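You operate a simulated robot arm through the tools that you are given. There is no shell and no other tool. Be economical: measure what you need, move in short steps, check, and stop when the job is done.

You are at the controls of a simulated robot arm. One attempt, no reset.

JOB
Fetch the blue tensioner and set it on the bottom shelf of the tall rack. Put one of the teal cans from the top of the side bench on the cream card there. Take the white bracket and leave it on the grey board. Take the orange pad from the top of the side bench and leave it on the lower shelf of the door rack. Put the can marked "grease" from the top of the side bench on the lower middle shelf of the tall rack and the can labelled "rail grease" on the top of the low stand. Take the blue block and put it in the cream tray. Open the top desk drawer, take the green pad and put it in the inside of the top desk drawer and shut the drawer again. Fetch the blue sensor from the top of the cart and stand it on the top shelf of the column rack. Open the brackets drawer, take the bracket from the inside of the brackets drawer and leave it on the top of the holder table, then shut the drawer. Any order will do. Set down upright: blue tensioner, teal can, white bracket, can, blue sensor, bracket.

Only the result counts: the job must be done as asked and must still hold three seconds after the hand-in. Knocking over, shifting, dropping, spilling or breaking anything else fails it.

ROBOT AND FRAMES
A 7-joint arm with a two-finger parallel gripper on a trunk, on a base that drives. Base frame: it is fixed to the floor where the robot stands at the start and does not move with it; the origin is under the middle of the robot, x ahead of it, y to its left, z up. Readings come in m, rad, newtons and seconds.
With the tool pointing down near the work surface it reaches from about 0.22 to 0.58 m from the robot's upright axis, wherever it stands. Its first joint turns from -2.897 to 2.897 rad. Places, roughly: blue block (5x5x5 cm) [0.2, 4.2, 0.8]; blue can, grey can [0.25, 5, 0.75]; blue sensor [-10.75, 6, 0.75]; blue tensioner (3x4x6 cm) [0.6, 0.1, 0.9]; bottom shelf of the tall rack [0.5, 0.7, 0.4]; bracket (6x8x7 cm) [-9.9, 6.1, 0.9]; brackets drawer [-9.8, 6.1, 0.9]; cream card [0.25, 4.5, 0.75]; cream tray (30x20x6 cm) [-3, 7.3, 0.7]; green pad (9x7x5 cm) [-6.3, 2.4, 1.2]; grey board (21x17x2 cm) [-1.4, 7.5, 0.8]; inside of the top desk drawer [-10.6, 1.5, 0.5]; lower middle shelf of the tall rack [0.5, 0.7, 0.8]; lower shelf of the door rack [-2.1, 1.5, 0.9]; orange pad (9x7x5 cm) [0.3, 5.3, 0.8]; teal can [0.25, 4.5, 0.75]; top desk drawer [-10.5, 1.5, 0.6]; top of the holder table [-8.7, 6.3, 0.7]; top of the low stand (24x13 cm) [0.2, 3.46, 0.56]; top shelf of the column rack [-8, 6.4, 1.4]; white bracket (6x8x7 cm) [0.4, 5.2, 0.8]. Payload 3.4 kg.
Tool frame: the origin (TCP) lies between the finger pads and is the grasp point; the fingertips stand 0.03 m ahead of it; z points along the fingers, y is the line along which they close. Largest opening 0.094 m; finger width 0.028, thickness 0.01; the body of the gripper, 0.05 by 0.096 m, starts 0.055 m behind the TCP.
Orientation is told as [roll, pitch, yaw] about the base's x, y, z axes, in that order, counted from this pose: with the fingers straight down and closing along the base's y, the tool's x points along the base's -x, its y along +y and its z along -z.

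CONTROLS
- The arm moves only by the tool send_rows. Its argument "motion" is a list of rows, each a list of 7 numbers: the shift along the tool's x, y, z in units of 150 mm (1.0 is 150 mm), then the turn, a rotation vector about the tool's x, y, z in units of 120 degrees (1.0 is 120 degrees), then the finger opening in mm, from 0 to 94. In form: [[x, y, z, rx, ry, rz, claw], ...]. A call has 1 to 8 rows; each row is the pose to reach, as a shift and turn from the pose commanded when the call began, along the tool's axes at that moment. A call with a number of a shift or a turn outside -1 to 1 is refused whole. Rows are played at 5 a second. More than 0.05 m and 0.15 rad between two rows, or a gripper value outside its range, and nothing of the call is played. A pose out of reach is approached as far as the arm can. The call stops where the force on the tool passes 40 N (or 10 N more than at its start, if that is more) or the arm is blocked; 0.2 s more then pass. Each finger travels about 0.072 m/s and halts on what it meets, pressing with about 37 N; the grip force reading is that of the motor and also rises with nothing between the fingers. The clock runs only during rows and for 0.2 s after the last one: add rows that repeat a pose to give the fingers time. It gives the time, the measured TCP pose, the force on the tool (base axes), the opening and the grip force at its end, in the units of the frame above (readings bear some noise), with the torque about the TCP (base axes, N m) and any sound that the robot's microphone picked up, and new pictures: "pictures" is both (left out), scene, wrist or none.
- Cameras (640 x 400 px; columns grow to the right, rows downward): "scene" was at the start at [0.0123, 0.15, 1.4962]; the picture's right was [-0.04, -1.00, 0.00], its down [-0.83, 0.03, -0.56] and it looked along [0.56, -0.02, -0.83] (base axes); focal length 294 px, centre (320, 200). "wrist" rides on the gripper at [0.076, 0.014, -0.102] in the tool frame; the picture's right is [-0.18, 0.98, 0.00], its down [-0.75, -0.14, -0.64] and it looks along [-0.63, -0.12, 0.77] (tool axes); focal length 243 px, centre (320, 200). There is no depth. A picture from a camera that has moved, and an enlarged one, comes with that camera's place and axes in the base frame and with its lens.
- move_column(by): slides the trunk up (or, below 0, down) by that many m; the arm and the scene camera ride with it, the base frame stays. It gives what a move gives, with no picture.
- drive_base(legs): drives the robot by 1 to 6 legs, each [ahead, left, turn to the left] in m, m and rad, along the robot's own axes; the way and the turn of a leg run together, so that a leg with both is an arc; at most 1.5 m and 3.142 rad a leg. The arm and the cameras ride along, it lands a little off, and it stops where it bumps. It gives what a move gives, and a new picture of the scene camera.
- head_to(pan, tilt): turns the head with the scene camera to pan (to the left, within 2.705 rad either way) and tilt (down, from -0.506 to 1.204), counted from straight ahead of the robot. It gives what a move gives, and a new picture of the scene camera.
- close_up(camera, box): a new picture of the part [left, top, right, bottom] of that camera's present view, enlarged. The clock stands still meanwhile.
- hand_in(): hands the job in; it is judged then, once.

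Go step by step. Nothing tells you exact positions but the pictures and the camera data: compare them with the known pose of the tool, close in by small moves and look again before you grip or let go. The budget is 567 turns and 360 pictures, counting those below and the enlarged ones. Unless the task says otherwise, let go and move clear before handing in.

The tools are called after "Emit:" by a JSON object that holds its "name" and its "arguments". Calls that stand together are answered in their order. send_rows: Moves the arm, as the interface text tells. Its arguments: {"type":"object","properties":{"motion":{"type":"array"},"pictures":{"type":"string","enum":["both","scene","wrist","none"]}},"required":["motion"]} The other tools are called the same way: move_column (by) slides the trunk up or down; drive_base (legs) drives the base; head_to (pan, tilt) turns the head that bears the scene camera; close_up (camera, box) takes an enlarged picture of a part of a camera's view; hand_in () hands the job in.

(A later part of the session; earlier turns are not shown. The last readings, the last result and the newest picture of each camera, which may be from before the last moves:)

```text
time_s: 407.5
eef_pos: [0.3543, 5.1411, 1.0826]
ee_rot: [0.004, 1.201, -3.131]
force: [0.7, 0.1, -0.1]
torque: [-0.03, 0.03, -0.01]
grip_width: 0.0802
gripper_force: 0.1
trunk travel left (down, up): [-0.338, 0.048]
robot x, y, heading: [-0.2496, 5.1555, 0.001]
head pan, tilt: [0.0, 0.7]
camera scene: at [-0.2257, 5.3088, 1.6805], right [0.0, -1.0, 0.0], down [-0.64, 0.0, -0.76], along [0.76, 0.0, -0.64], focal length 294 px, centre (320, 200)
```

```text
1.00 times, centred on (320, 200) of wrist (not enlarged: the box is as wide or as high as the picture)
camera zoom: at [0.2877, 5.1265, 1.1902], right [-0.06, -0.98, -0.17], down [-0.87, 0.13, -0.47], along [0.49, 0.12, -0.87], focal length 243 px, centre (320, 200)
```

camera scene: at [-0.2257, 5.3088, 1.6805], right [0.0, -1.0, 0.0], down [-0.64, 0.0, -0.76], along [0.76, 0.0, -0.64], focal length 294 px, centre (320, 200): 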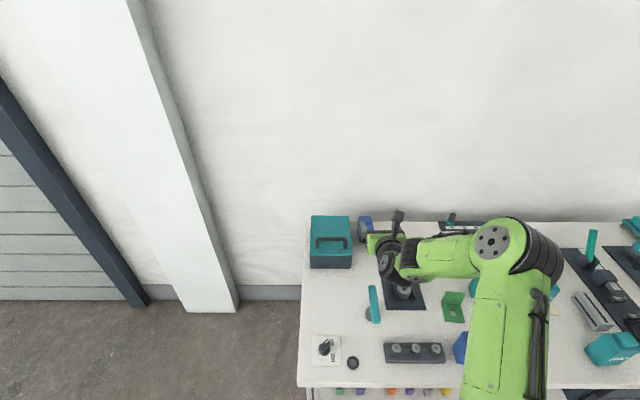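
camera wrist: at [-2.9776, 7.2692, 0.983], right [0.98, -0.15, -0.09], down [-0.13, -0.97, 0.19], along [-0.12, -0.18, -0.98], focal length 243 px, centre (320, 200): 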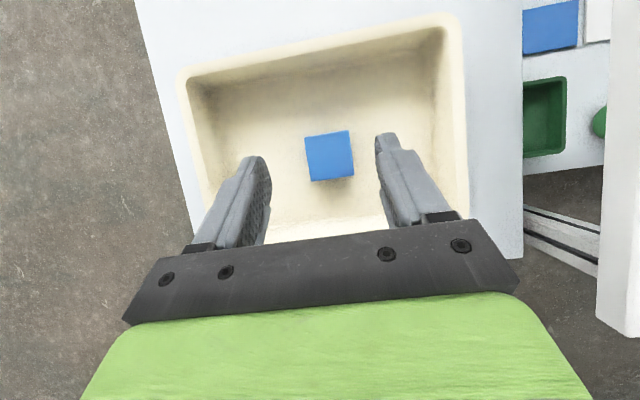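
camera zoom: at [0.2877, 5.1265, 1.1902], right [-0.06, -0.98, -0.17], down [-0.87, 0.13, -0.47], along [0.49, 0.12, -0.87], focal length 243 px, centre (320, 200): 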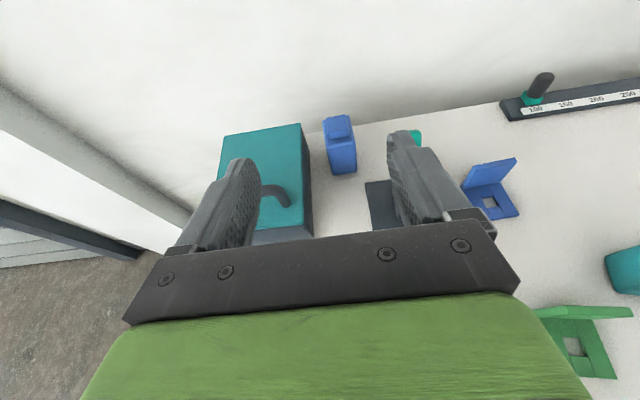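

Emit:
{"name": "move_column", "arguments": {"by": -0.12}}

Emit:
{"name": "send_rows", "arguments": {"motion": [[0, 0.05, 0.2, 0, 0, 0, 74], [-0.02, 0.05, 0.4, 0, 0, 0, 74], [-0.04, 0.05, 0.6, 0, 0, 0, 74], [-0.04, 0.05, 0.8, 0, 0, 0, 74]], "pictures": "both"}}

```text
time_s: 409.0
eef_pos: [0.3556, 5.1412, 0.962]
ee_rot: [0.004, 1.201, -3.131]
force: [-0.7, 0.3, 0.4]
torque: [0.01, 0.02, -0.02]
grip_width: 0.0799
gripper_force: 0.0
trunk travel left (down, up): [-0.218, 0.168]
robot x, y, heading: [-0.2537, 5.1546, 0.003]
head pan, tilt: [0.0, 0.7]
```

```text
time_s: 410.0
eef_pos: [0.4643, 5.1355, 0.9128]
ee_rot: [0.004, 1.202, -3.129]
force: [0.1, 0.7, 0.4]
torque: [0.0, 0.03, 0.0]
grip_width: 0.074
gripper_force: 0.1
trunk travel left (down, up): [-0.218, 0.168]
robot x, y, heading: [-0.2499, 5.1556, 0.009]
head pan, tilt: [0.0, 0.7]
camera scene: at [-0.2261, 5.3089, 1.5601], right [0.0, -1.0, 0.0], down [-0.64, 0.0, -0.76], along [0.76, 0.0, -0.64], focal length 294 px, centre (320, 200)
camera wrist: at [0.3968, 5.1201, 1.0207], right [-0.06, -0.98, -0.17], down [-0.87, 0.13, -0.47], along [0.49, 0.12, -0.87], focal length 243 px, centre (320, 200)
```

scene: 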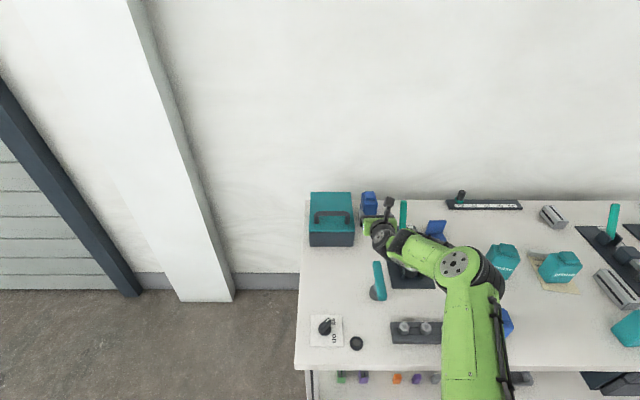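
wrist: 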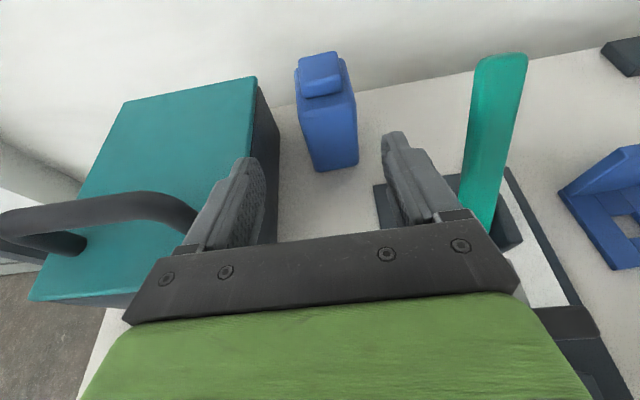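

Emit:
{"name": "send_rows", "arguments": {"motion": [[0, 0.037, 0.2, 0, 0, 0, 74], [0, 0.037, 0.4, 0, 0, 0, 74], [0, 0.037, 0.58, 0, 0, 0, 74]], "pictures": "wrist"}}

```text
time_s: 410.8
eef_pos: [0.5246, 5.1297, 0.8899]
ee_rot: [0.003, 1.2, -3.129]
force: [0.0, 0.3, -0.1]
torque: [-0.01, 0.01, -0.02]
grip_width: 0.0741
gripper_force: 0.0
out of reach, approached as far as the arm can: row 3
trunk travel left (down, up): [-0.218, 0.168]
robot x, y, heading: [-0.2498, 5.153, 0.002]
head pan, tilt: [0.0, 0.7]
camera wrist: at [0.4576, 5.1154, 0.9989], right [-0.06, -0.98, -0.17], down [-0.87, 0.13, -0.47], along [0.48, 0.12, -0.87], focal length 243 px, centre (320, 200)
```

wrist: 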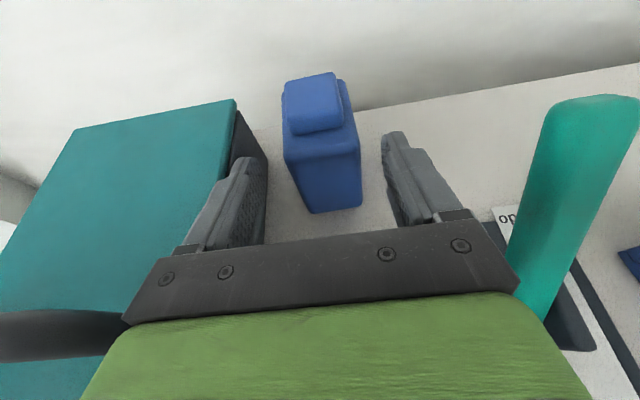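

Emit:
{"name": "send_rows", "arguments": {"motion": [[0, 0, -0.25, 0, 0, 0, 74], [0, 0, -0.5, 0, 0, 0, 74], [0.2, 0, -0.6, 0, 0, 0, 74], [0.4, 0, -0.68, 0, 0, 0, 74], [0.6, 0, -0.76, 0, 0, 0, 74]], "pictures": "none"}}

Emit:
{"name": "move_column", "arguments": {"by": -0.1}}

Emit:
{"name": "send_rows", "arguments": {"motion": [[0.25, 0, -0.1, 0, 0, 0, 74], [0.5, 0, -0.2, 0, 0, 0, 74], [0.7, 0, -0.27, 0, 0, 0, 74]], "pictures": "scene"}}

```text
time_s: 412.0
eef_pos: [0.4513, 5.1302, 1.0185]
ee_rot: [0.004, 1.203, -3.132]
force: [0.3, 0.0, 0.3]
torque: [0.02, 0.0, 0.02]
grip_width: 0.074
gripper_force: 0.0
trunk travel left (down, up): [-0.218, 0.168]
robot x, y, heading: [-0.2532, 5.1564, 0.005]
head pan, tilt: [0.0, 0.7]
```

```text
time_s: 413.3
eef_pos: [0.4504, 5.131, 0.9165]
ee_rot: [0.004, 1.201, -3.129]
force: [-0.2, -0.3, -0.7]
torque: [-0.04, -0.01, 0.02]
grip_width: 0.0739
gripper_force: 0.0
trunk travel left (down, up): [-0.118, 0.268]
robot x, y, heading: [-0.2506, 5.1536, -0.003]
head pan, tilt: [0.0, 0.7]
```

```text
time_s: 414.1
eef_pos: [0.4504, 5.1304, 1.0289]
ee_rot: [0.001, 1.2, -3.13]
force: [0.4, 0.5, -0.4]
torque: [-0.02, -0.02, 0.0]
grip_width: 0.0741
gripper_force: 0.0
trunk travel left (down, up): [-0.118, 0.268]
robot x, y, heading: [-0.25, 5.1561, 0.003]
head pan, tilt: [0.0, 0.7]
camera scene: at [-0.2273, 5.3088, 1.4605], right [0.0, -1.0, 0.0], down [-0.64, 0.0, -0.77], along [0.77, 0.0, -0.64], focal length 294 px, centre (320, 200)
```

scene: 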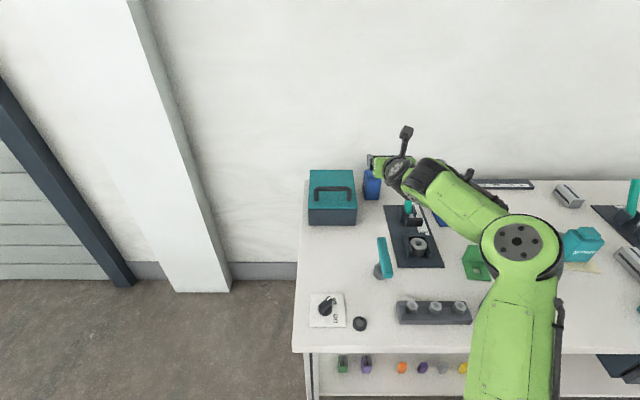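

Emit:
{"name": "move_column", "arguments": {"by": -0.1}}

Emit:
{"name": "send_rows", "arguments": {"motion": [[0, 0, 0.2, 0, 0, 0, 74], [0, 0.0, 0.4, 0, 0, 0, 74], [-0.05, 0.0, 0.55, 0, 0, 0, 74], [-0.1, 0.0, 0.65, 0, 0, 0, 74]], "pictures": "wrist"}}

```text
time_s: 415.4
eef_pos: [0.451, 5.1306, 0.9285]
ee_rot: [0.003, 1.2, -3.13]
force: [-0.2, -1.1, 0.6]
torque: [-0.02, 0.01, 0.0]
grip_width: 0.074
gripper_force: 0.1
trunk travel left (down, up): [-0.018, 0.368]
robot x, y, heading: [-0.2528, 5.1539, 0.004]
head pan, tilt: [0.0, 0.7]
```

```text
time_s: 416.4
eef_pos: [0.5361, 5.1287, 0.8806]
ee_rot: [-0.014, 1.207, 3.132]
force: [0.2, -0.6, -0.8]
torque: [0.0, -0.03, -0.01]
grip_width: 0.0739
gripper_force: 0.1
out of reach, approached as far as the arm can: row 4
trunk travel left (down, up): [-0.018, 0.368]
robot x, y, heading: [-0.2464, 5.1526, 0.001]
head pan, tilt: [0.0, 0.7]
camera wrist: at [0.4678, 5.113, 0.9892], right [-0.06, -0.98, -0.18], down [-0.87, 0.14, -0.47], along [0.49, 0.12, -0.86], focal length 243 px, centre (320, 200)
```

wrist: 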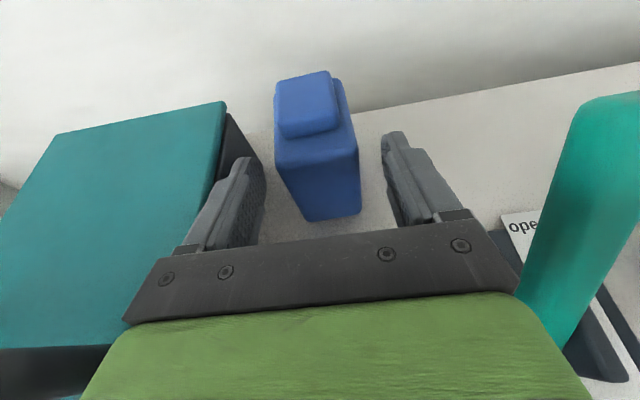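

Emit:
{"name": "drive_base", "arguments": {"legs": [[0.02, 0, 0]]}}

```text
time_s: 417.2
eef_pos: [0.5564, 5.1277, 0.8791]
ee_rot: [-0.014, 1.206, 3.13]
force: [-1.0, 0.3, 0.1]
torque: [-0.03, -0.01, 0.01]
grip_width: 0.0741
gripper_force: 0.1
trunk travel left (down, up): [-0.018, 0.368]
robot x, y, heading: [-0.2325, 5.1562, 0.005]
head pan, tilt: [0.0, 0.7]
camera scene: at [-0.2052, 5.3087, 1.36], right [0.0, -1.0, 0.0], down [-0.64, 0.0, -0.76], along [0.76, 0.0, -0.64], focal length 294 px, centre (320, 200)
```

scene: 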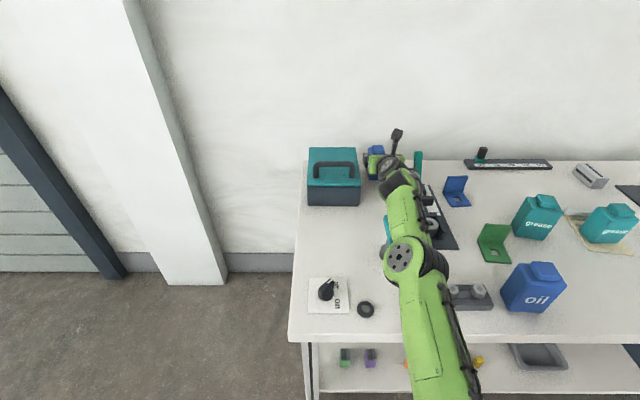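

Emit:
{"name": "drive_base", "arguments": {"legs": [[0.012, 0, 0]]}}

Emit:
{"name": "close_up", "arguments": {"camera": "wrist", "box": [0, 0, 640, 400]}}

```text
time_s: 418.0
eef_pos: [0.5696, 5.128, 0.88]
ee_rot: [-0.014, 1.206, 3.129]
force: [0.3, -0.4, 0.1]
torque: [-0.02, -0.01, 0.01]
grip_width: 0.0739
gripper_force: 0.0
trunk travel left (down, up): [-0.018, 0.368]
robot x, y, heading: [-0.2186, 5.1559, 0.002]
head pan, tilt: [0.0, 0.7]
camera scene: at [-0.1931, 5.3088, 1.36], right [0.0, -1.0, 0.0], down [-0.64, 0.0, -0.76], along [0.76, 0.0, -0.64], focal length 294 px, centre (320, 200)
```

scene: 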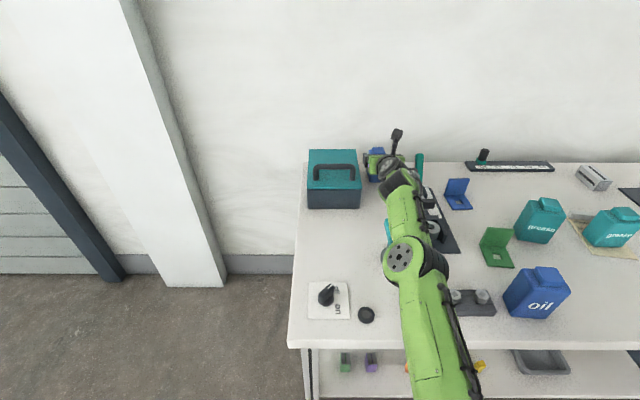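

```text
1.00 times, centred on (320, 200) of wrist (not enlarged: the box is as wide or as high as the picture)
camera zoom: at [0.5014, 5.1131, 0.9887], right [-0.06, -0.98, -0.18], down [-0.87, 0.14, -0.47], along [0.49, 0.12, -0.86], focal length 243 px, centre (320, 200)
```

zoom: 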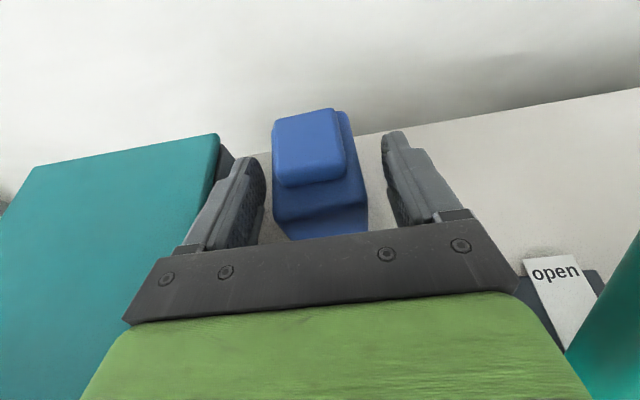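

Emit:
{"name": "send_rows", "arguments": {"motion": [[0, 0, 0.0, 0, 0, 0, 60], [0, 0, 0, 0, 0, 0, 45], [0, 0, 0, 0, 0, 0, 40], [0, 0, 0, 0, 0, 0, 40]], "pictures": "wrist"}}

```text
time_s: 419.0
eef_pos: [0.5688, 5.1285, 0.8814]
ee_rot: [-0.016, 1.208, 3.128]
force: [0.5, 2.0, 0.5]
torque: [0.1, -0.08, 0.06]
grip_width: 0.0545
gripper_force: 36.7
trunk travel left (down, up): [-0.018, 0.368]
robot x, y, heading: [-0.2176, 5.1547, 0.006]
head pan, tilt: [0.0, 0.7]
camera wrist: at [0.5009, 5.1135, 0.9891], right [-0.06, -0.98, -0.18], down [-0.87, 0.14, -0.47], along [0.49, 0.12, -0.86], focal length 243 px, centre (320, 200)
```

wrist: 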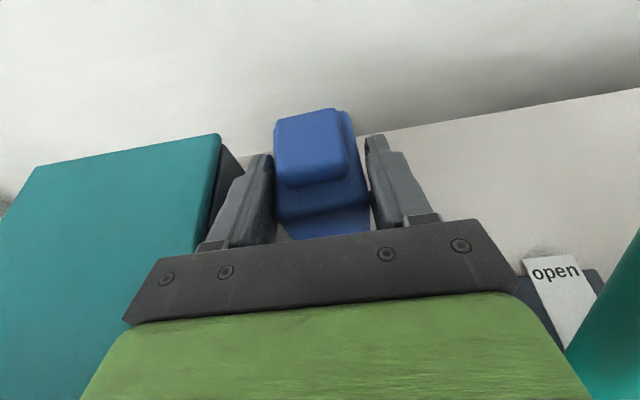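

Emit:
{"name": "move_column", "arguments": {"by": 0.15}}

Emit:
{"name": "drive_base", "arguments": {"legs": [[-0.4, 0, 0]]}}

Emit:
{"name": "close_up", "arguments": {"camera": "wrist", "box": [0, 0, 640, 400]}}

```text
time_s: 420.8
eef_pos: [0.5692, 5.1285, 1.0321]
ee_rot: [-0.014, 1.205, 3.13]
force: [-0.9, -0.1, -3.1]
torque: [0.03, 0.05, -0.05]
grip_width: 0.0545
gripper_force: 36.7
trunk travel left (down, up): [-0.168, 0.218]
robot x, y, heading: [-0.2193, 5.1567, -0.004]
head pan, tilt: [0.0, 0.7]
```

```text
time_s: 423.2
eef_pos: [0.1699, 5.1272, 1.0321]
ee_rot: [-0.015, 1.207, 3.13]
force: [0.0, -1.8, -2.9]
torque: [0.0, 0.06, 0.0]
grip_width: 0.0543
gripper_force: 37.6
trunk travel left (down, up): [-0.168, 0.218]
robot x, y, heading: [-0.6154, 5.1506, 0.003]
head pan, tilt: [0.0, 0.7]
camera scene: at [-0.5932, 5.3074, 1.5107], right [0.0, -1.0, 0.0], down [-0.64, 0.0, -0.77], along [0.77, 0.0, -0.64], focal length 294 px, centre (320, 200)
```

scene: 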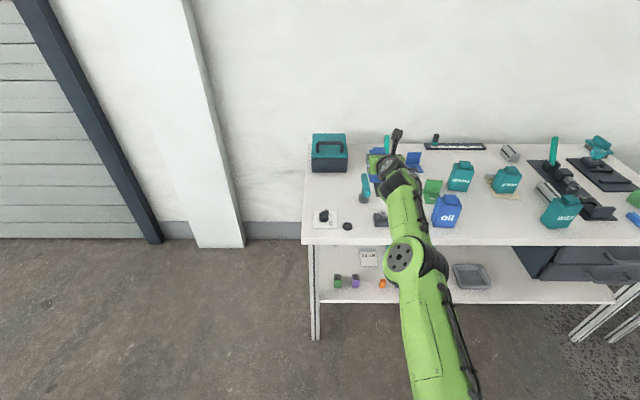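

```text
1.00 times, centred on (320, 200) of wrist (not enlarged: the box is as wide or as high as the picture)
camera zoom: at [0.1018, 5.1123, 1.1399], right [-0.06, -0.98, -0.18], down [-0.87, 0.14, -0.47], along [0.49, 0.12, -0.86], focal length 243 px, centre (320, 200)
```

zoom: 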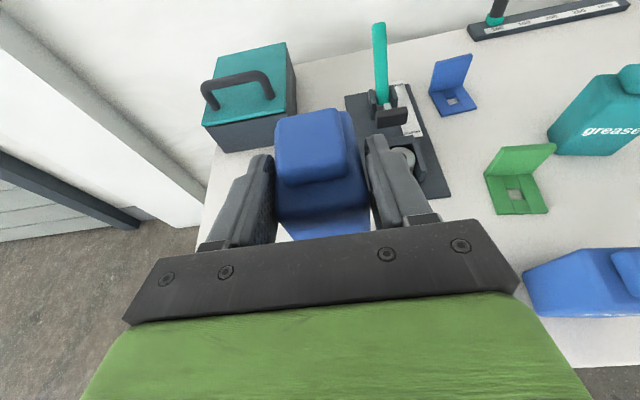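

Emit:
{"name": "close_up", "arguments": {"camera": "scene", "box": [350, 130, 410, 190]}}

```text
6.67 times, centred on (380, 160) of scene
camera zoom: at [-0.5932, 5.3074, 1.5107], right [0.0, -1.0, 0.0], down [-0.64, 0.0, -0.77], along [0.77, 0.0, -0.64], focal length 1959 px, centre (-80, 467)
```

zoom: 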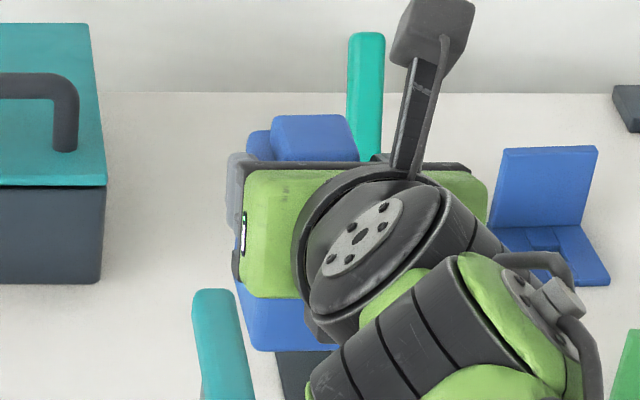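

Emit:
{"name": "move_column", "arguments": {"by": 0.12}}

Emit:
{"name": "drive_base", "arguments": {"legs": [[-0.2, 0, 0], [0, -1.4, 0], [0, -0.27, 0]]}}

Emit:
{"name": "head_to", "arguments": {"pan": 0.0, "tilt": 0.75}}

```text
time_s: 424.7
eef_pos: [0.1698, 5.1273, 1.1502]
ee_rot: [-0.015, 1.204, 3.131]
force: [0.0, 0.4, -3.4]
torque: [0.01, 0.07, 0.0]
grip_width: 0.0538
gripper_force: 37.4
trunk travel left (down, up): [-0.288, 0.098]
robot x, y, heading: [-0.618, 5.1554, 0.0]
head pan, tilt: [0.0, 0.7]
```

```text
time_s: 434.5
eef_pos: [-0.0007, 3.4616, 1.1504]
ee_rot: [-0.017, 1.206, -3.136]
force: [-0.3, -0.4, -3.6]
torque: [-0.02, 0.06, 0.02]
grip_width: 0.0538
gripper_force: 37.1
trunk travel left (down, up): [-0.288, 0.098]
robot x, y, heading: [-0.7872, 3.474, 0.022]
head pan, tilt: [0.0, 0.7]
camera scene: at [-0.7667, 3.626, 1.6299], right [0.02, -1.0, 0.0], down [-0.64, -0.01, -0.76], along [0.76, 0.02, -0.64], focal length 294 px, centre (320, 200)
```

scene: 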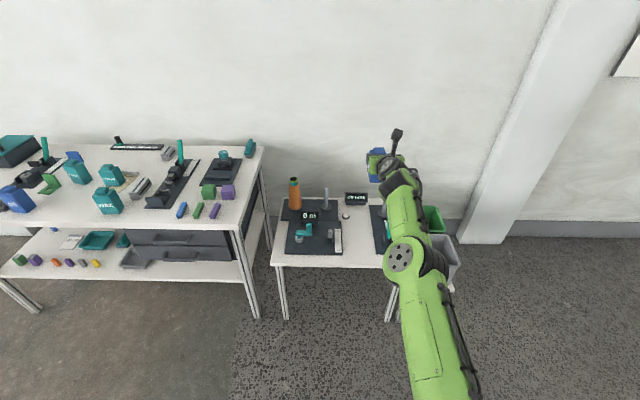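

```text
time_s: 435.1
eef_pos: [-0.0016, 3.4618, 1.1498]
ee_rot: [-0.015, 1.205, -3.134]
force: [0.1, -0.1, -3.7]
torque: [0.0, 0.06, 0.0]
grip_width: 0.0538
gripper_force: 36.8
trunk travel left (down, up): [-0.288, 0.098]
robot x, y, heading: [-0.7887, 3.4725, 0.019]
head pan, tilt: [0.0, 0.75]
camera scene: at [-0.7688, 3.6272, 1.6256], right [0.02, -1.0, 0.0], down [-0.68, -0.02, -0.73], along [0.73, 0.02, -0.68], focal length 294 px, centre (320, 200)
```

scene: 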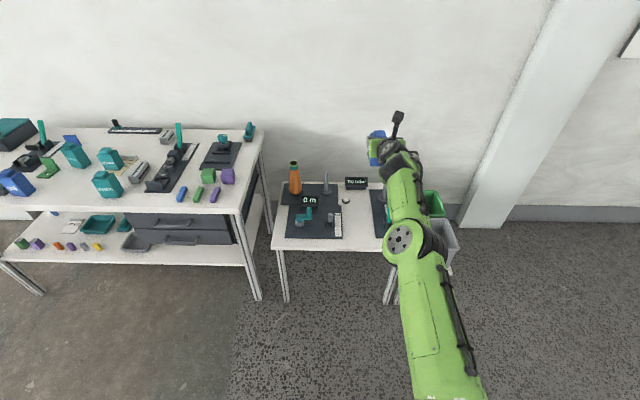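

Emit:
{"name": "drive_base", "arguments": {"legs": [[0.24, 0.0, -0.019]]}}

Emit:
{"name": "move_column", "arguments": {"by": -0.28}}

Emit:
{"name": "close_up", "arguments": {"camera": "wrist", "box": [0, 0, 640, 400]}}

```text
time_s: 436.9
eef_pos: [0.2411, 3.4531, 1.1498]
ee_rot: [-0.013, 1.204, 3.132]
force: [-0.5, 0.2, -4.6]
torque: [0.03, 0.06, 0.03]
grip_width: 0.0542
gripper_force: 37.0
trunk travel left (down, up): [-0.288, 0.098]
robot x, y, heading: [-0.548, 3.4785, 0.009]
head pan, tilt: [0.0, 0.75]
camera scene: at [-0.5232, 3.6306, 1.6255], right [0.01, -1.0, 0.0], down [-0.68, 0.0, -0.73], along [0.73, 0.01, -0.68], focal length 294 px, centre (320, 200)
```

scene: 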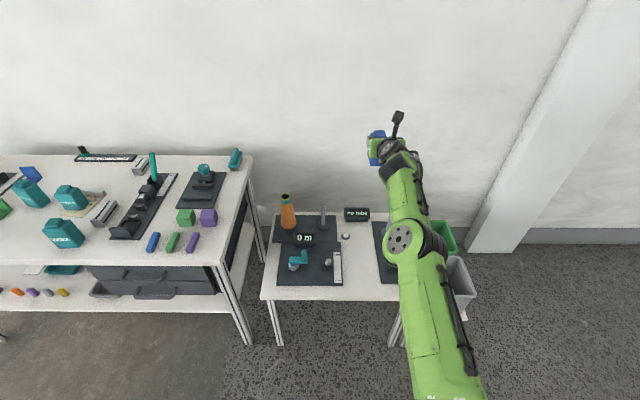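

```text
time_s: 439.7
eef_pos: [0.2409, 3.4531, 0.8716]
ee_rot: [-0.015, 1.205, 3.133]
force: [0.0, -0.1, -3.6]
torque: [-0.01, 0.08, 0.01]
grip_width: 0.0539
gripper_force: 37.3
trunk travel left (down, up): [-0.008, 0.378]
robot x, y, heading: [-0.5537, 3.4784, 0.005]
head pan, tilt: [0.0, 0.75]
```

```text
1.00 times, centred on (320, 200) of wrist (not enlarged: the box is as wide or as high as the picture)
camera zoom: at [0.1726, 3.4376, 0.979], right [-0.06, -0.98, -0.18], down [-0.87, 0.14, -0.47], along [0.49, 0.13, -0.86], focal length 243 px, centre (320, 200)
```

zoom: 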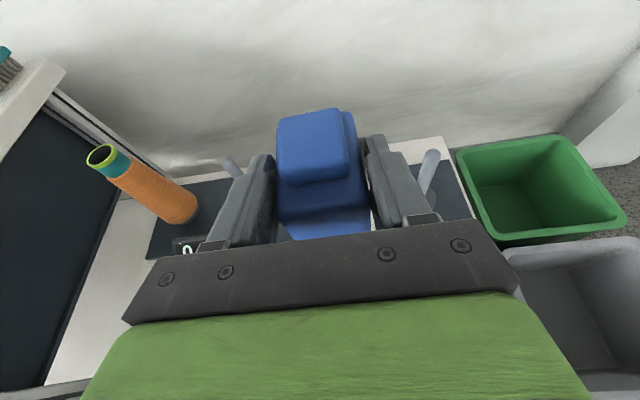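

Emit:
{"name": "send_rows", "arguments": {"motion": [[-0.2, -0.04, -0.05, 0, 0, 0, 40], [-0.45, -0.08, -0.05, 0, 0, 0, 40], [-0.7, -0.08, 0.0, 0, 0, 0, 40], [-0.95, -0.08, 0.08, 0, 0, 0, 40]], "pictures": "wrist"}}

Emit:
{"name": "close_up", "arguments": {"camera": "scene", "box": [250, 180, 480, 330]}}

```text
time_s: 440.7
eef_pos: [0.2025, 3.4658, 0.7333]
ee_rot: [-0.014, 1.206, 3.132]
force: [0.0, 0.6, -3.0]
torque: [0.02, 0.08, 0.01]
grip_width: 0.0541
gripper_force: 37.1
trunk travel left (down, up): [-0.008, 0.378]
robot x, y, heading: [-0.5464, 3.4738, 0.008]
head pan, tilt: [0.0, 0.75]
camera wrist: at [0.1342, 3.4499, 0.8412], right [-0.06, -0.98, -0.18], down [-0.87, 0.14, -0.47], along [0.49, 0.12, -0.86], focal length 243 px, centre (320, 200)
```

wrist: 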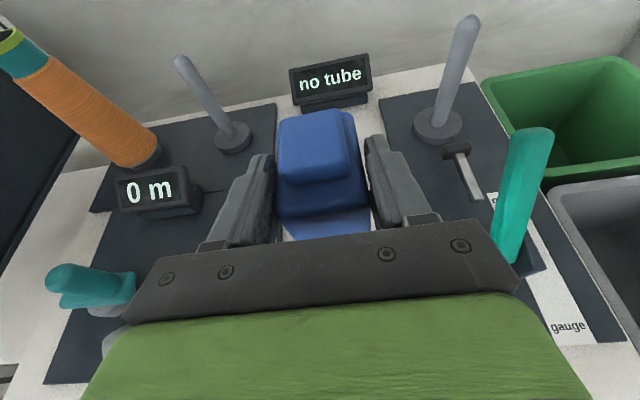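

```text
2.67 times, centred on (365, 255) of scene
camera zoom: at [-0.5245, 3.6306, 1.3462], right [0.01, -1.0, 0.0], down [-0.68, 0.0, -0.73], along [0.73, 0.01, -0.68], focal length 783 px, centre (200, 53)
```

zoom: 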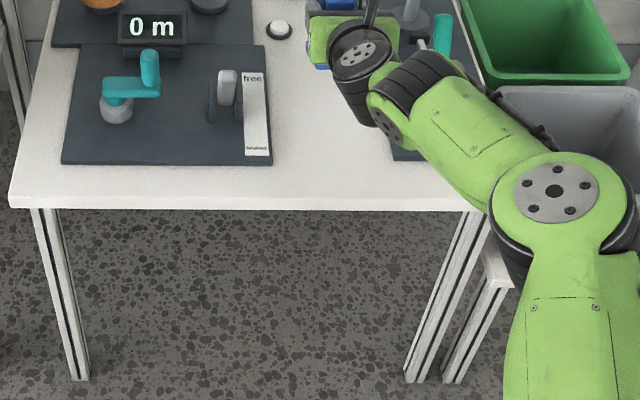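

Emit:
{"name": "send_rows", "arguments": {"motion": [[-0.15, 0, 0.057, 0, 0, 0, 40], [-0.3, 0, 0.115, 0, 0, 0, 40], [-0.42, 0, 0.16, 0, 0, 0, 40]], "pictures": "wrist"}}

```text
time_s: 441.5
eef_pos: [0.2002, 3.4662, 0.667]
ee_rot: [-0.014, 1.204, 3.136]
force: [-0.9, -0.5, -3.7]
torque: [-0.02, 0.07, -0.02]
grip_width: 0.0538
gripper_force: 37.1
trunk travel left (down, up): [-0.008, 0.378]
robot x, y, heading: [-0.5498, 3.4802, 0.011]
head pan, tilt: [0.0, 0.75]
camera wrist: at [0.1329, 3.4516, 0.7748], right [-0.06, -0.98, -0.18], down [-0.87, 0.14, -0.47], along [0.49, 0.13, -0.86], focal length 243 px, centre (320, 200)
```

wrist: 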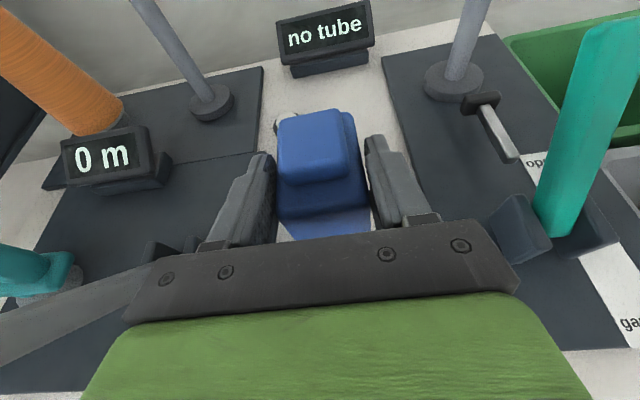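

Emit:
{"name": "send_rows", "arguments": {"motion": [[-0.03, 0, 0.012, 0, 0, 0, 40], [-0.06, 0, 0.024, 0, 0, 0, 40]], "pictures": "none"}}

Emit:
{"name": "send_rows", "arguments": {"motion": [[-0.022, 0, 0.008, 0, 0, 0, 40]], "pictures": "none"}}

```text
time_s: 442.1
eef_pos: [0.2, 3.4676, 0.6568]
ee_rot: [-0.013, 1.205, 3.134]
force: [-0.1, -0.3, -2.9]
torque: [-0.02, 0.08, -0.02]
grip_width: 0.0541
gripper_force: 36.9
trunk travel left (down, up): [-0.008, 0.378]
robot x, y, heading: [-0.5465, 3.4769, 0.005]
head pan, tilt: [0.0, 0.75]
```

```text
time_s: 442.5
eef_pos: [0.1999, 3.4675, 0.6534]
ee_rot: [-0.014, 1.204, 3.134]
force: [0.0, -0.2, -3.7]
torque: [0.0, 0.09, 0.02]
grip_width: 0.054
gripper_force: 36.5
trunk travel left (down, up): [-0.008, 0.378]
robot x, y, heading: [-0.5456, 3.4781, 0.003]
head pan, tilt: [0.0, 0.75]
```

Emit:
{"name": "send_rows", "arguments": {"motion": [[-0.022, 0, 0.008, 0, 0, 0, 40]], "pictures": "none"}}

Emit:
{"name": "send_rows", "arguments": {"motion": [[-0.022, 0, 0.008, 0, 0, 0, 40]], "pictures": "none"}}

```text
time_s: 442.9
eef_pos: [0.2004, 3.4654, 0.6499]
ee_rot: [-0.016, 1.205, 3.133]
force: [-0.4, 0.0, -4.1]
torque: [-0.03, 0.1, -0.01]
grip_width: 0.0541
gripper_force: 36.9
trunk travel left (down, up): [-0.008, 0.378]
robot x, y, heading: [-0.5498, 3.4784, 0.007]
head pan, tilt: [0.0, 0.75]
```

```text
time_s: 443.3
eef_pos: [0.2003, 3.4672, 0.6465]
ee_rot: [-0.013, 1.205, 3.135]
force: [-0.1, -0.4, -3.5]
torque: [0.03, 0.08, 0.0]
grip_width: 0.0538
gripper_force: 37.4
trunk travel left (down, up): [-0.008, 0.378]
robot x, y, heading: [-0.5506, 3.4732, 0.01]
head pan, tilt: [0.0, 0.75]
```

Emit:
{"name": "send_rows", "arguments": {"motion": [[-0.022, 0, 0.008, 0, 0, 0, 40]], "pictures": "none"}}

Emit:
{"name": "send_rows", "arguments": {"motion": [[-0.02, 0, 0.008, 0, 0, 0, 40]], "pictures": "none"}}

```text
time_s: 443.7
eef_pos: [0.2009, 3.4668, 0.6429]
ee_rot: [-0.015, 1.204, 3.133]
force: [0.4, -0.5, -3.4]
torque: [0.03, 0.06, 0.03]
grip_width: 0.0538
gripper_force: 37.0
trunk travel left (down, up): [-0.008, 0.378]
robot x, y, heading: [-0.5447, 3.4801, 0.01]
head pan, tilt: [0.0, 0.75]
```

```text
time_s: 444.1
eef_pos: [0.2009, 3.4656, 0.6417]
ee_rot: [-0.018, 1.21, 3.128]
force: [-0.9, 0.4, 3.0]
torque: [0.09, -0.2, 0.01]
grip_width: 0.0538
gripper_force: 36.9
trunk travel left (down, up): [-0.008, 0.378]
robot x, y, heading: [-0.5426, 3.478, 0.007]
head pan, tilt: [0.0, 0.75]
```

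Contact with the low stand. Release and draw back along the fingers.

Emit:
{"name": "send_rows", "arguments": {"motion": [[-0.003, 0, 0, 0, 0, 0, 48], [-0.003, 0, 0, 0, 0, 0, 60], [-0.003, 0, 0, 0, 0, 0, 74], [-0.003, 0, 0, 0, 0, 0, 74], [0.02, 0, -0.2, 0, 0, 0, 74], [0.05, 0, -0.45, 0, 0, 0, 74], [0.1, 0, -0.7, 0, 0, 0, 74], [0.15, 0, -0.9, 0, 0, 0, 74]], "pictures": "both"}}

```text
time_s: 445.9
eef_pos: [0.0821, 3.4651, 0.7095]
ee_rot: [-0.015, 1.205, 3.133]
force: [0.3, -1.1, 0.0]
torque: [0.01, -0.01, -0.03]
grip_width: 0.0741
gripper_force: 0.0
trunk travel left (down, up): [-0.008, 0.378]
robot x, y, heading: [-0.5487, 3.4797, 0.005]
head pan, tilt: [0.0, 0.75]
camera scene: at [-0.5256, 3.6305, 1.3462], right [0.01, -1.0, 0.0], down [-0.68, 0.0, -0.73], along [0.73, 0.01, -0.68], focal length 294 px, centre (320, 200)
camera wrist: at [0.014, 3.4501, 0.8172], right [-0.06, -0.98, -0.18], down [-0.87, 0.14, -0.47], along [0.49, 0.13, -0.86], focal length 243 px, centre (320, 200)
```

scene: 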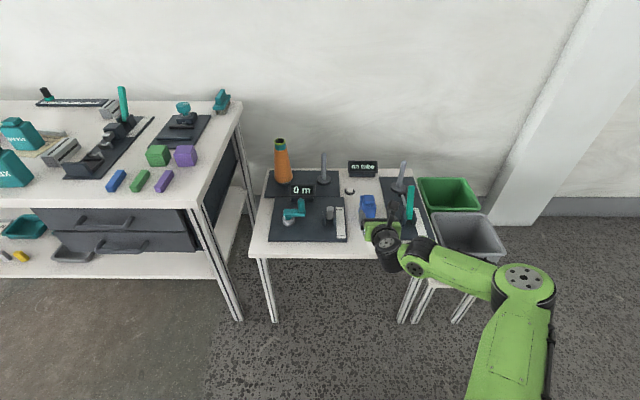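
wrist: 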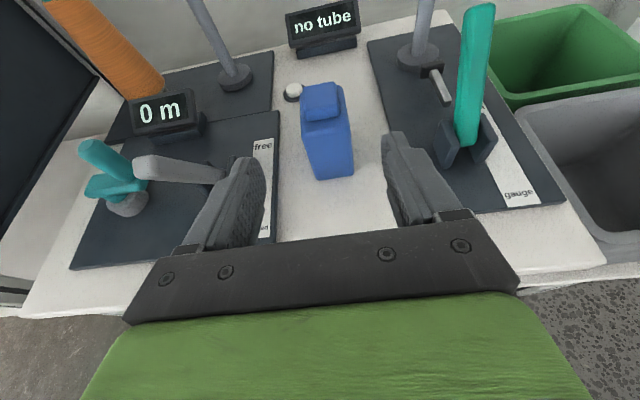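

Emit:
{"name": "close_up", "arguments": {"camera": "scene", "box": [340, 170, 420, 220]}}

Emit:
{"name": "drive_base", "arguments": {"legs": [[-0.5, 0, 0], [0, -0.9, 0]]}}

Emit:
{"name": "head_to", "arguments": {"pan": 0.6, "tilt": 0.5}}

```text
8.00 times, centred on (380, 195) of scene
camera zoom: at [-0.5256, 3.6305, 1.3462], right [0.01, -1.0, 0.0], down [-0.68, 0.0, -0.73], along [0.73, 0.01, -0.68], focal length 2350 px, centre (-160, 240)
```

zoom: 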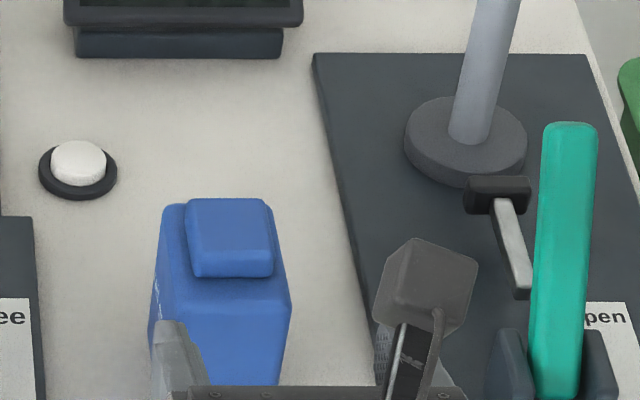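

```text
time_s: 453.2
eef_pos: [-0.4057, 2.5523, 0.7096]
ee_rot: [-0.015, 1.207, 3.134]
force: [0.4, 0.6, -0.7]
torque: [0.02, 0.01, 0.01]
grip_width: 0.074
gripper_force: 0.1
trunk travel left (down, up): [-0.008, 0.378]
robot x, y, heading: [-1.0316, 2.5663, 0.005]
head pan, tilt: [0.0, 0.75]
camera scene: at [-1.0128, 2.7161, 1.3462], right [0.01, -1.0, 0.0], down [-0.68, -0.01, -0.73], along [0.73, 0.01, -0.68], focal length 294 px, centre (320, 200)
```

scene: 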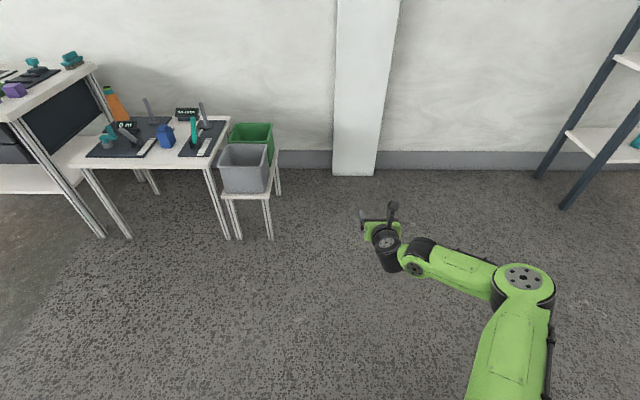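

```text
time_s: 454.2
eef_pos: [-0.405, 2.5532, 0.7073]
ee_rot: [-0.015, 1.206, 3.135]
force: [0.8, 0.7, -0.8]
torque: [0.0, -0.02, 0.02]
grip_width: 0.0742
gripper_force: 0.1
trunk travel left (down, up): [-0.008, 0.378]
robot x, y, heading: [-1.0326, 2.5682, 0.005]
head pan, tilt: [0.6, 0.499]
camera scene: at [-1.0211, 2.7674, 1.3681], right [0.57, -0.82, 0.0], down [-0.39, -0.27, -0.88], along [0.72, 0.5, -0.48], focal length 294 px, centre (320, 200)
```

scene: 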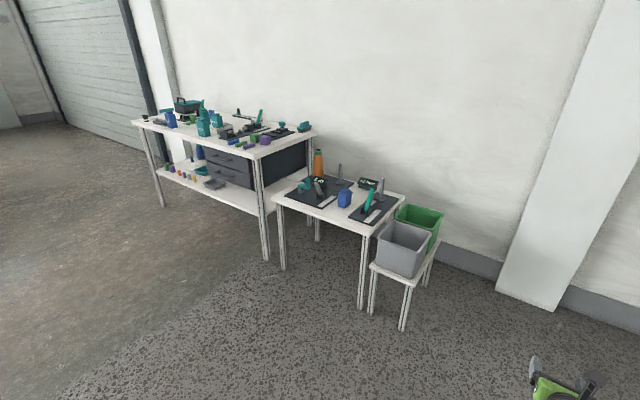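

Emit:
{"name": "close_up", "arguments": {"camera": "scene", "box": [310, 170, 390, 220]}}

Emit:
{"name": "drive_base", "arguments": {"legs": [[0, 1.45, 0]]}}

Emit:
{"name": "head_to", "arguments": {"pan": -0.35, "tilt": 0.55}}

Emit:
{"name": "close_up", "arguments": {"camera": "scene", "box": [240, 150, 400, 250]}}

```text
8.00 times, centred on (350, 195) of scene
camera zoom: at [-1.0211, 2.7674, 1.3681], right [0.57, -0.82, 0.0], down [-0.39, -0.27, -0.88], along [0.72, 0.5, -0.48], focal length 2350 px, centre (80, 240)
```

zoom: 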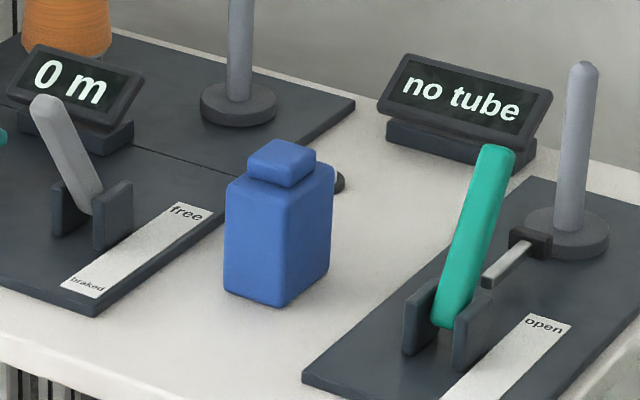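

```text
time_s: 461.2
eef_pos: [-0.403, 3.9538, 0.7089]
ee_rot: [-0.013, 1.206, 3.113]
force: [-0.9, -0.7, -0.3]
torque: [-0.01, 0.03, -0.03]
grip_width: 0.0743
gripper_force: 0.2
trunk travel left (down, up): [-0.008, 0.378]
robot x, y, heading: [-1.0357, 3.9742, -0.013]
head pan, tilt: [0.6, 0.499]
camera scene: at [-1.0148, 4.1817, 1.3682], right [0.55, -0.83, 0.0], down [-0.4, -0.27, -0.88], along [0.73, 0.49, -0.48], focal length 294 px, centre (320, 200)
```

scene: 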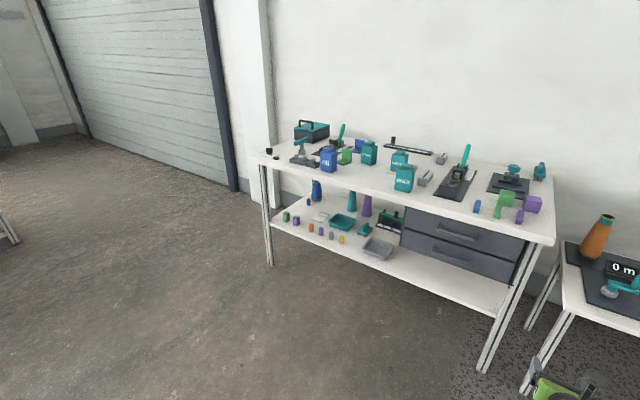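

```text
time_s: 462.5
eef_pos: [-0.4027, 3.9529, 0.7088]
ee_rot: [-0.014, 1.207, 3.113]
force: [-0.3, 0.5, -0.4]
torque: [-0.01, -0.02, 0.03]
grip_width: 0.074
gripper_force: 0.2
trunk travel left (down, up): [-0.008, 0.378]
robot x, y, heading: [-1.0343, 3.9755, -0.009]
head pan, tilt: [-0.351, 0.55]
camera scene: at [-1.0065, 4.0993, 1.3636], right [-0.35, -0.94, 0.0], down [-0.49, 0.19, -0.85], along [0.8, -0.3, -0.52], focal length 294 px, centre (320, 200)
```

scene: 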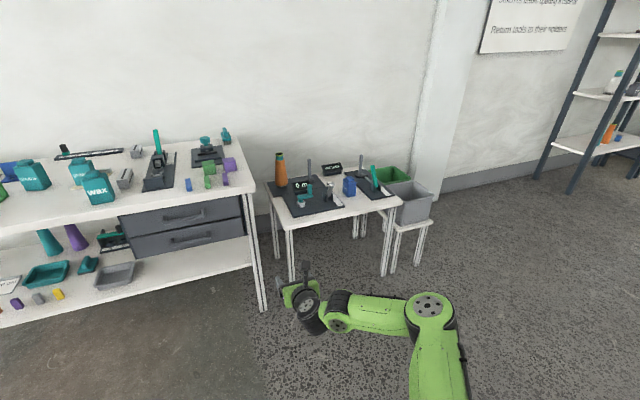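

```text
4.00 times, centred on (320, 200) of scene
camera zoom: at [-1.0065, 4.0993, 1.3636], right [-0.35, -0.94, 0.0], down [-0.49, 0.19, -0.85], along [0.8, -0.3, -0.52], focal length 1175 px, centre (320, 200)
```

zoom: 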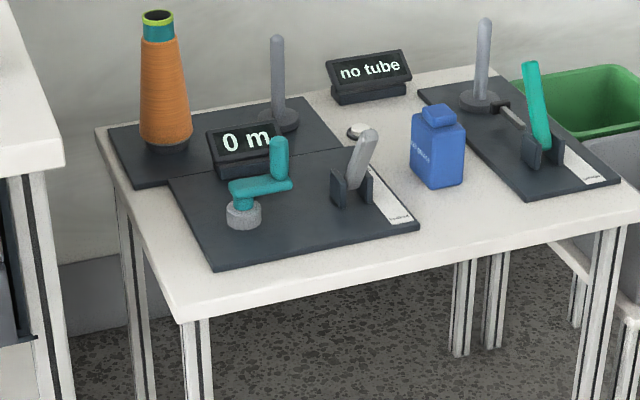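

Emit:
{"name": "close_up", "arguments": {"camera": "scene", "box": [332, 170, 364, 200]}}

Emit:
{"name": "close_up", "arguments": {"camera": "scene", "box": [540, 60, 640, 180]}}

```text
13.33 times, centred on (348, 185) of scene
camera zoom: at [-1.0065, 4.0993, 1.3636], right [-0.35, -0.94, 0.0], down [-0.49, 0.19, -0.85], along [0.8, -0.3, -0.52], focal length 3917 px, centre (-53, 400)
```

zoom: 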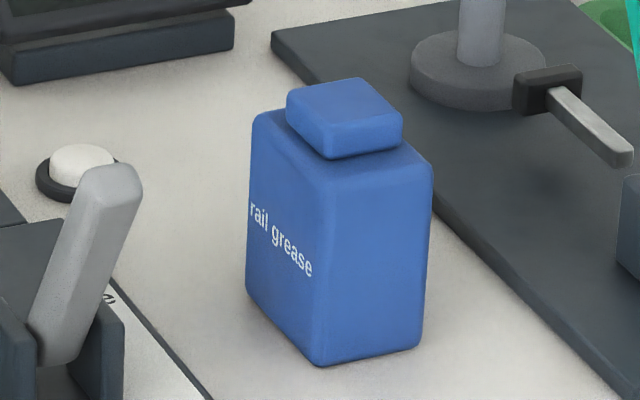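

```text
3.33 times, centred on (590, 120) of scene
camera zoom: at [-1.0065, 4.0993, 1.3636], right [-0.35, -0.94, 0.0], down [-0.49, 0.19, -0.85], along [0.8, -0.3, -0.52], focal length 979 px, centre (-580, 467)
```

zoom: 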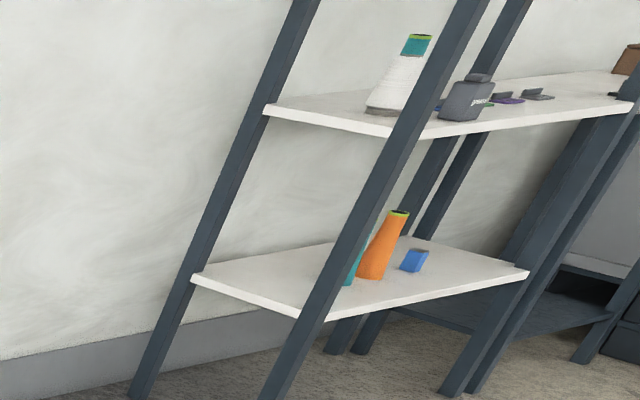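

Emit:
{"name": "move_column", "arguments": {"by": 0.25}}

Emit:
{"name": "drive_base", "arguments": {"legs": [[0, 1.0, 0.01], [0, 0, 3.13]]}}

Emit:
{"name": "head_to", "arguments": {"pan": 0.0, "tilt": 0.25}}

Emit:
{"name": "head_to", "arguments": {"pan": 0.7, "tilt": 0.25}}

```text
time_s: 465.1
eef_pos: [-0.4032, 3.9539, 0.9587]
ee_rot: [-0.015, 1.205, 3.114]
force: [0.5, 0.9, 0.0]
torque: [0.02, 0.0, 0.0]
grip_width: 0.0743
gripper_force: 0.1
trunk travel left (down, up): [-0.258, 0.128]
robot x, y, heading: [-1.0328, 3.9772, -0.016]
head pan, tilt: [-0.351, 0.55]
```

```text
time_s: 477.7
eef_pos: [-1.6534, 4.9823, 0.9577]
ee_rot: [-0.015, 1.206, 0.01]
force: [0.3, -0.1, 0.3]
torque: [0.01, 0.01, 0.0]
grip_width: 0.0739
gripper_force: 0.1
trunk travel left (down, up): [-0.258, 0.128]
robot x, y, heading: [-1.0238, 4.9796, -3.113]
head pan, tilt: [-0.351, 0.55]
camera scene: at [-1.0441, 4.8602, 1.6129], right [0.32, 0.95, 0.0], down [0.5, -0.17, -0.85], along [-0.81, 0.27, -0.52], focal length 294 px, centre (320, 200)
```

scene: 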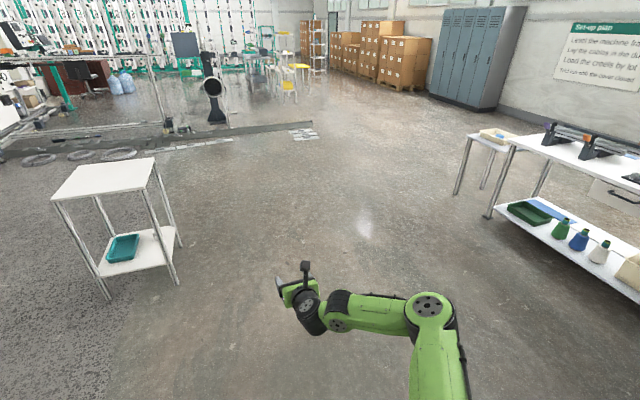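

```text
time_s: 478.5
eef_pos: [-1.6548, 4.9828, 0.9581]
ee_rot: [-0.015, 1.206, 0.009]
force: [0.1, 0.0, -0.5]
torque: [-0.02, 0.0, -0.02]
grip_width: 0.0739
gripper_force: 0.1
trunk travel left (down, up): [-0.258, 0.128]
robot x, y, heading: [-1.0205, 4.9803, -3.119]
head pan, tilt: [0.0, 0.25]
camera scene: at [-1.0524, 4.8293, 1.6406], right [-0.02, 1.0, 0.0], down [0.25, 0.01, -0.97], along [-0.97, -0.02, -0.25], focal length 294 px, centre (320, 200)
```

scene: 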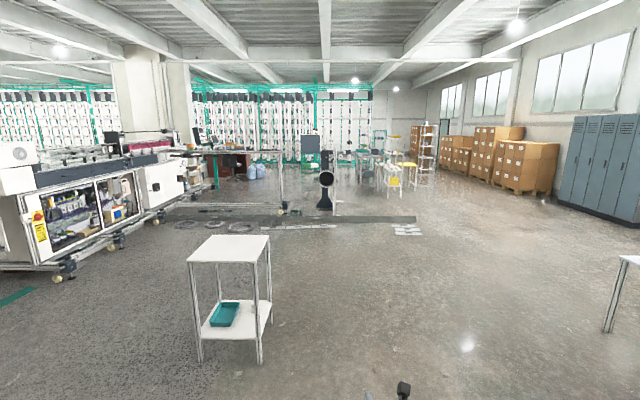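

```text
time_s: 479.6
eef_pos: [-1.6546, 4.9823, 0.9589]
ee_rot: [-0.015, 1.207, 0.008]
force: [1.4, -0.2, 0.1]
torque: [0.01, 0.0, 0.02]
grip_width: 0.0742
gripper_force: 0.0
trunk travel left (down, up): [-0.258, 0.128]
robot x, y, heading: [-1.0236, 4.9793, -3.124]
head pan, tilt: [0.7, 0.25]
camera scene: at [-1.029, 4.7697, 1.6406], right [-0.66, 0.75, 0.0], down [0.19, 0.16, -0.97], along [-0.73, -0.64, -0.25], focal length 294 px, centre (320, 200)
```

scene: 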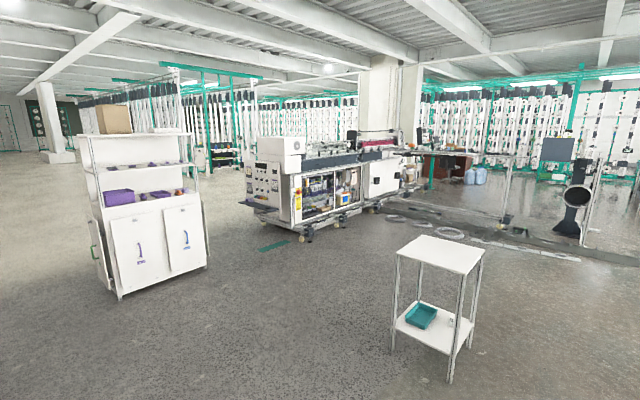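

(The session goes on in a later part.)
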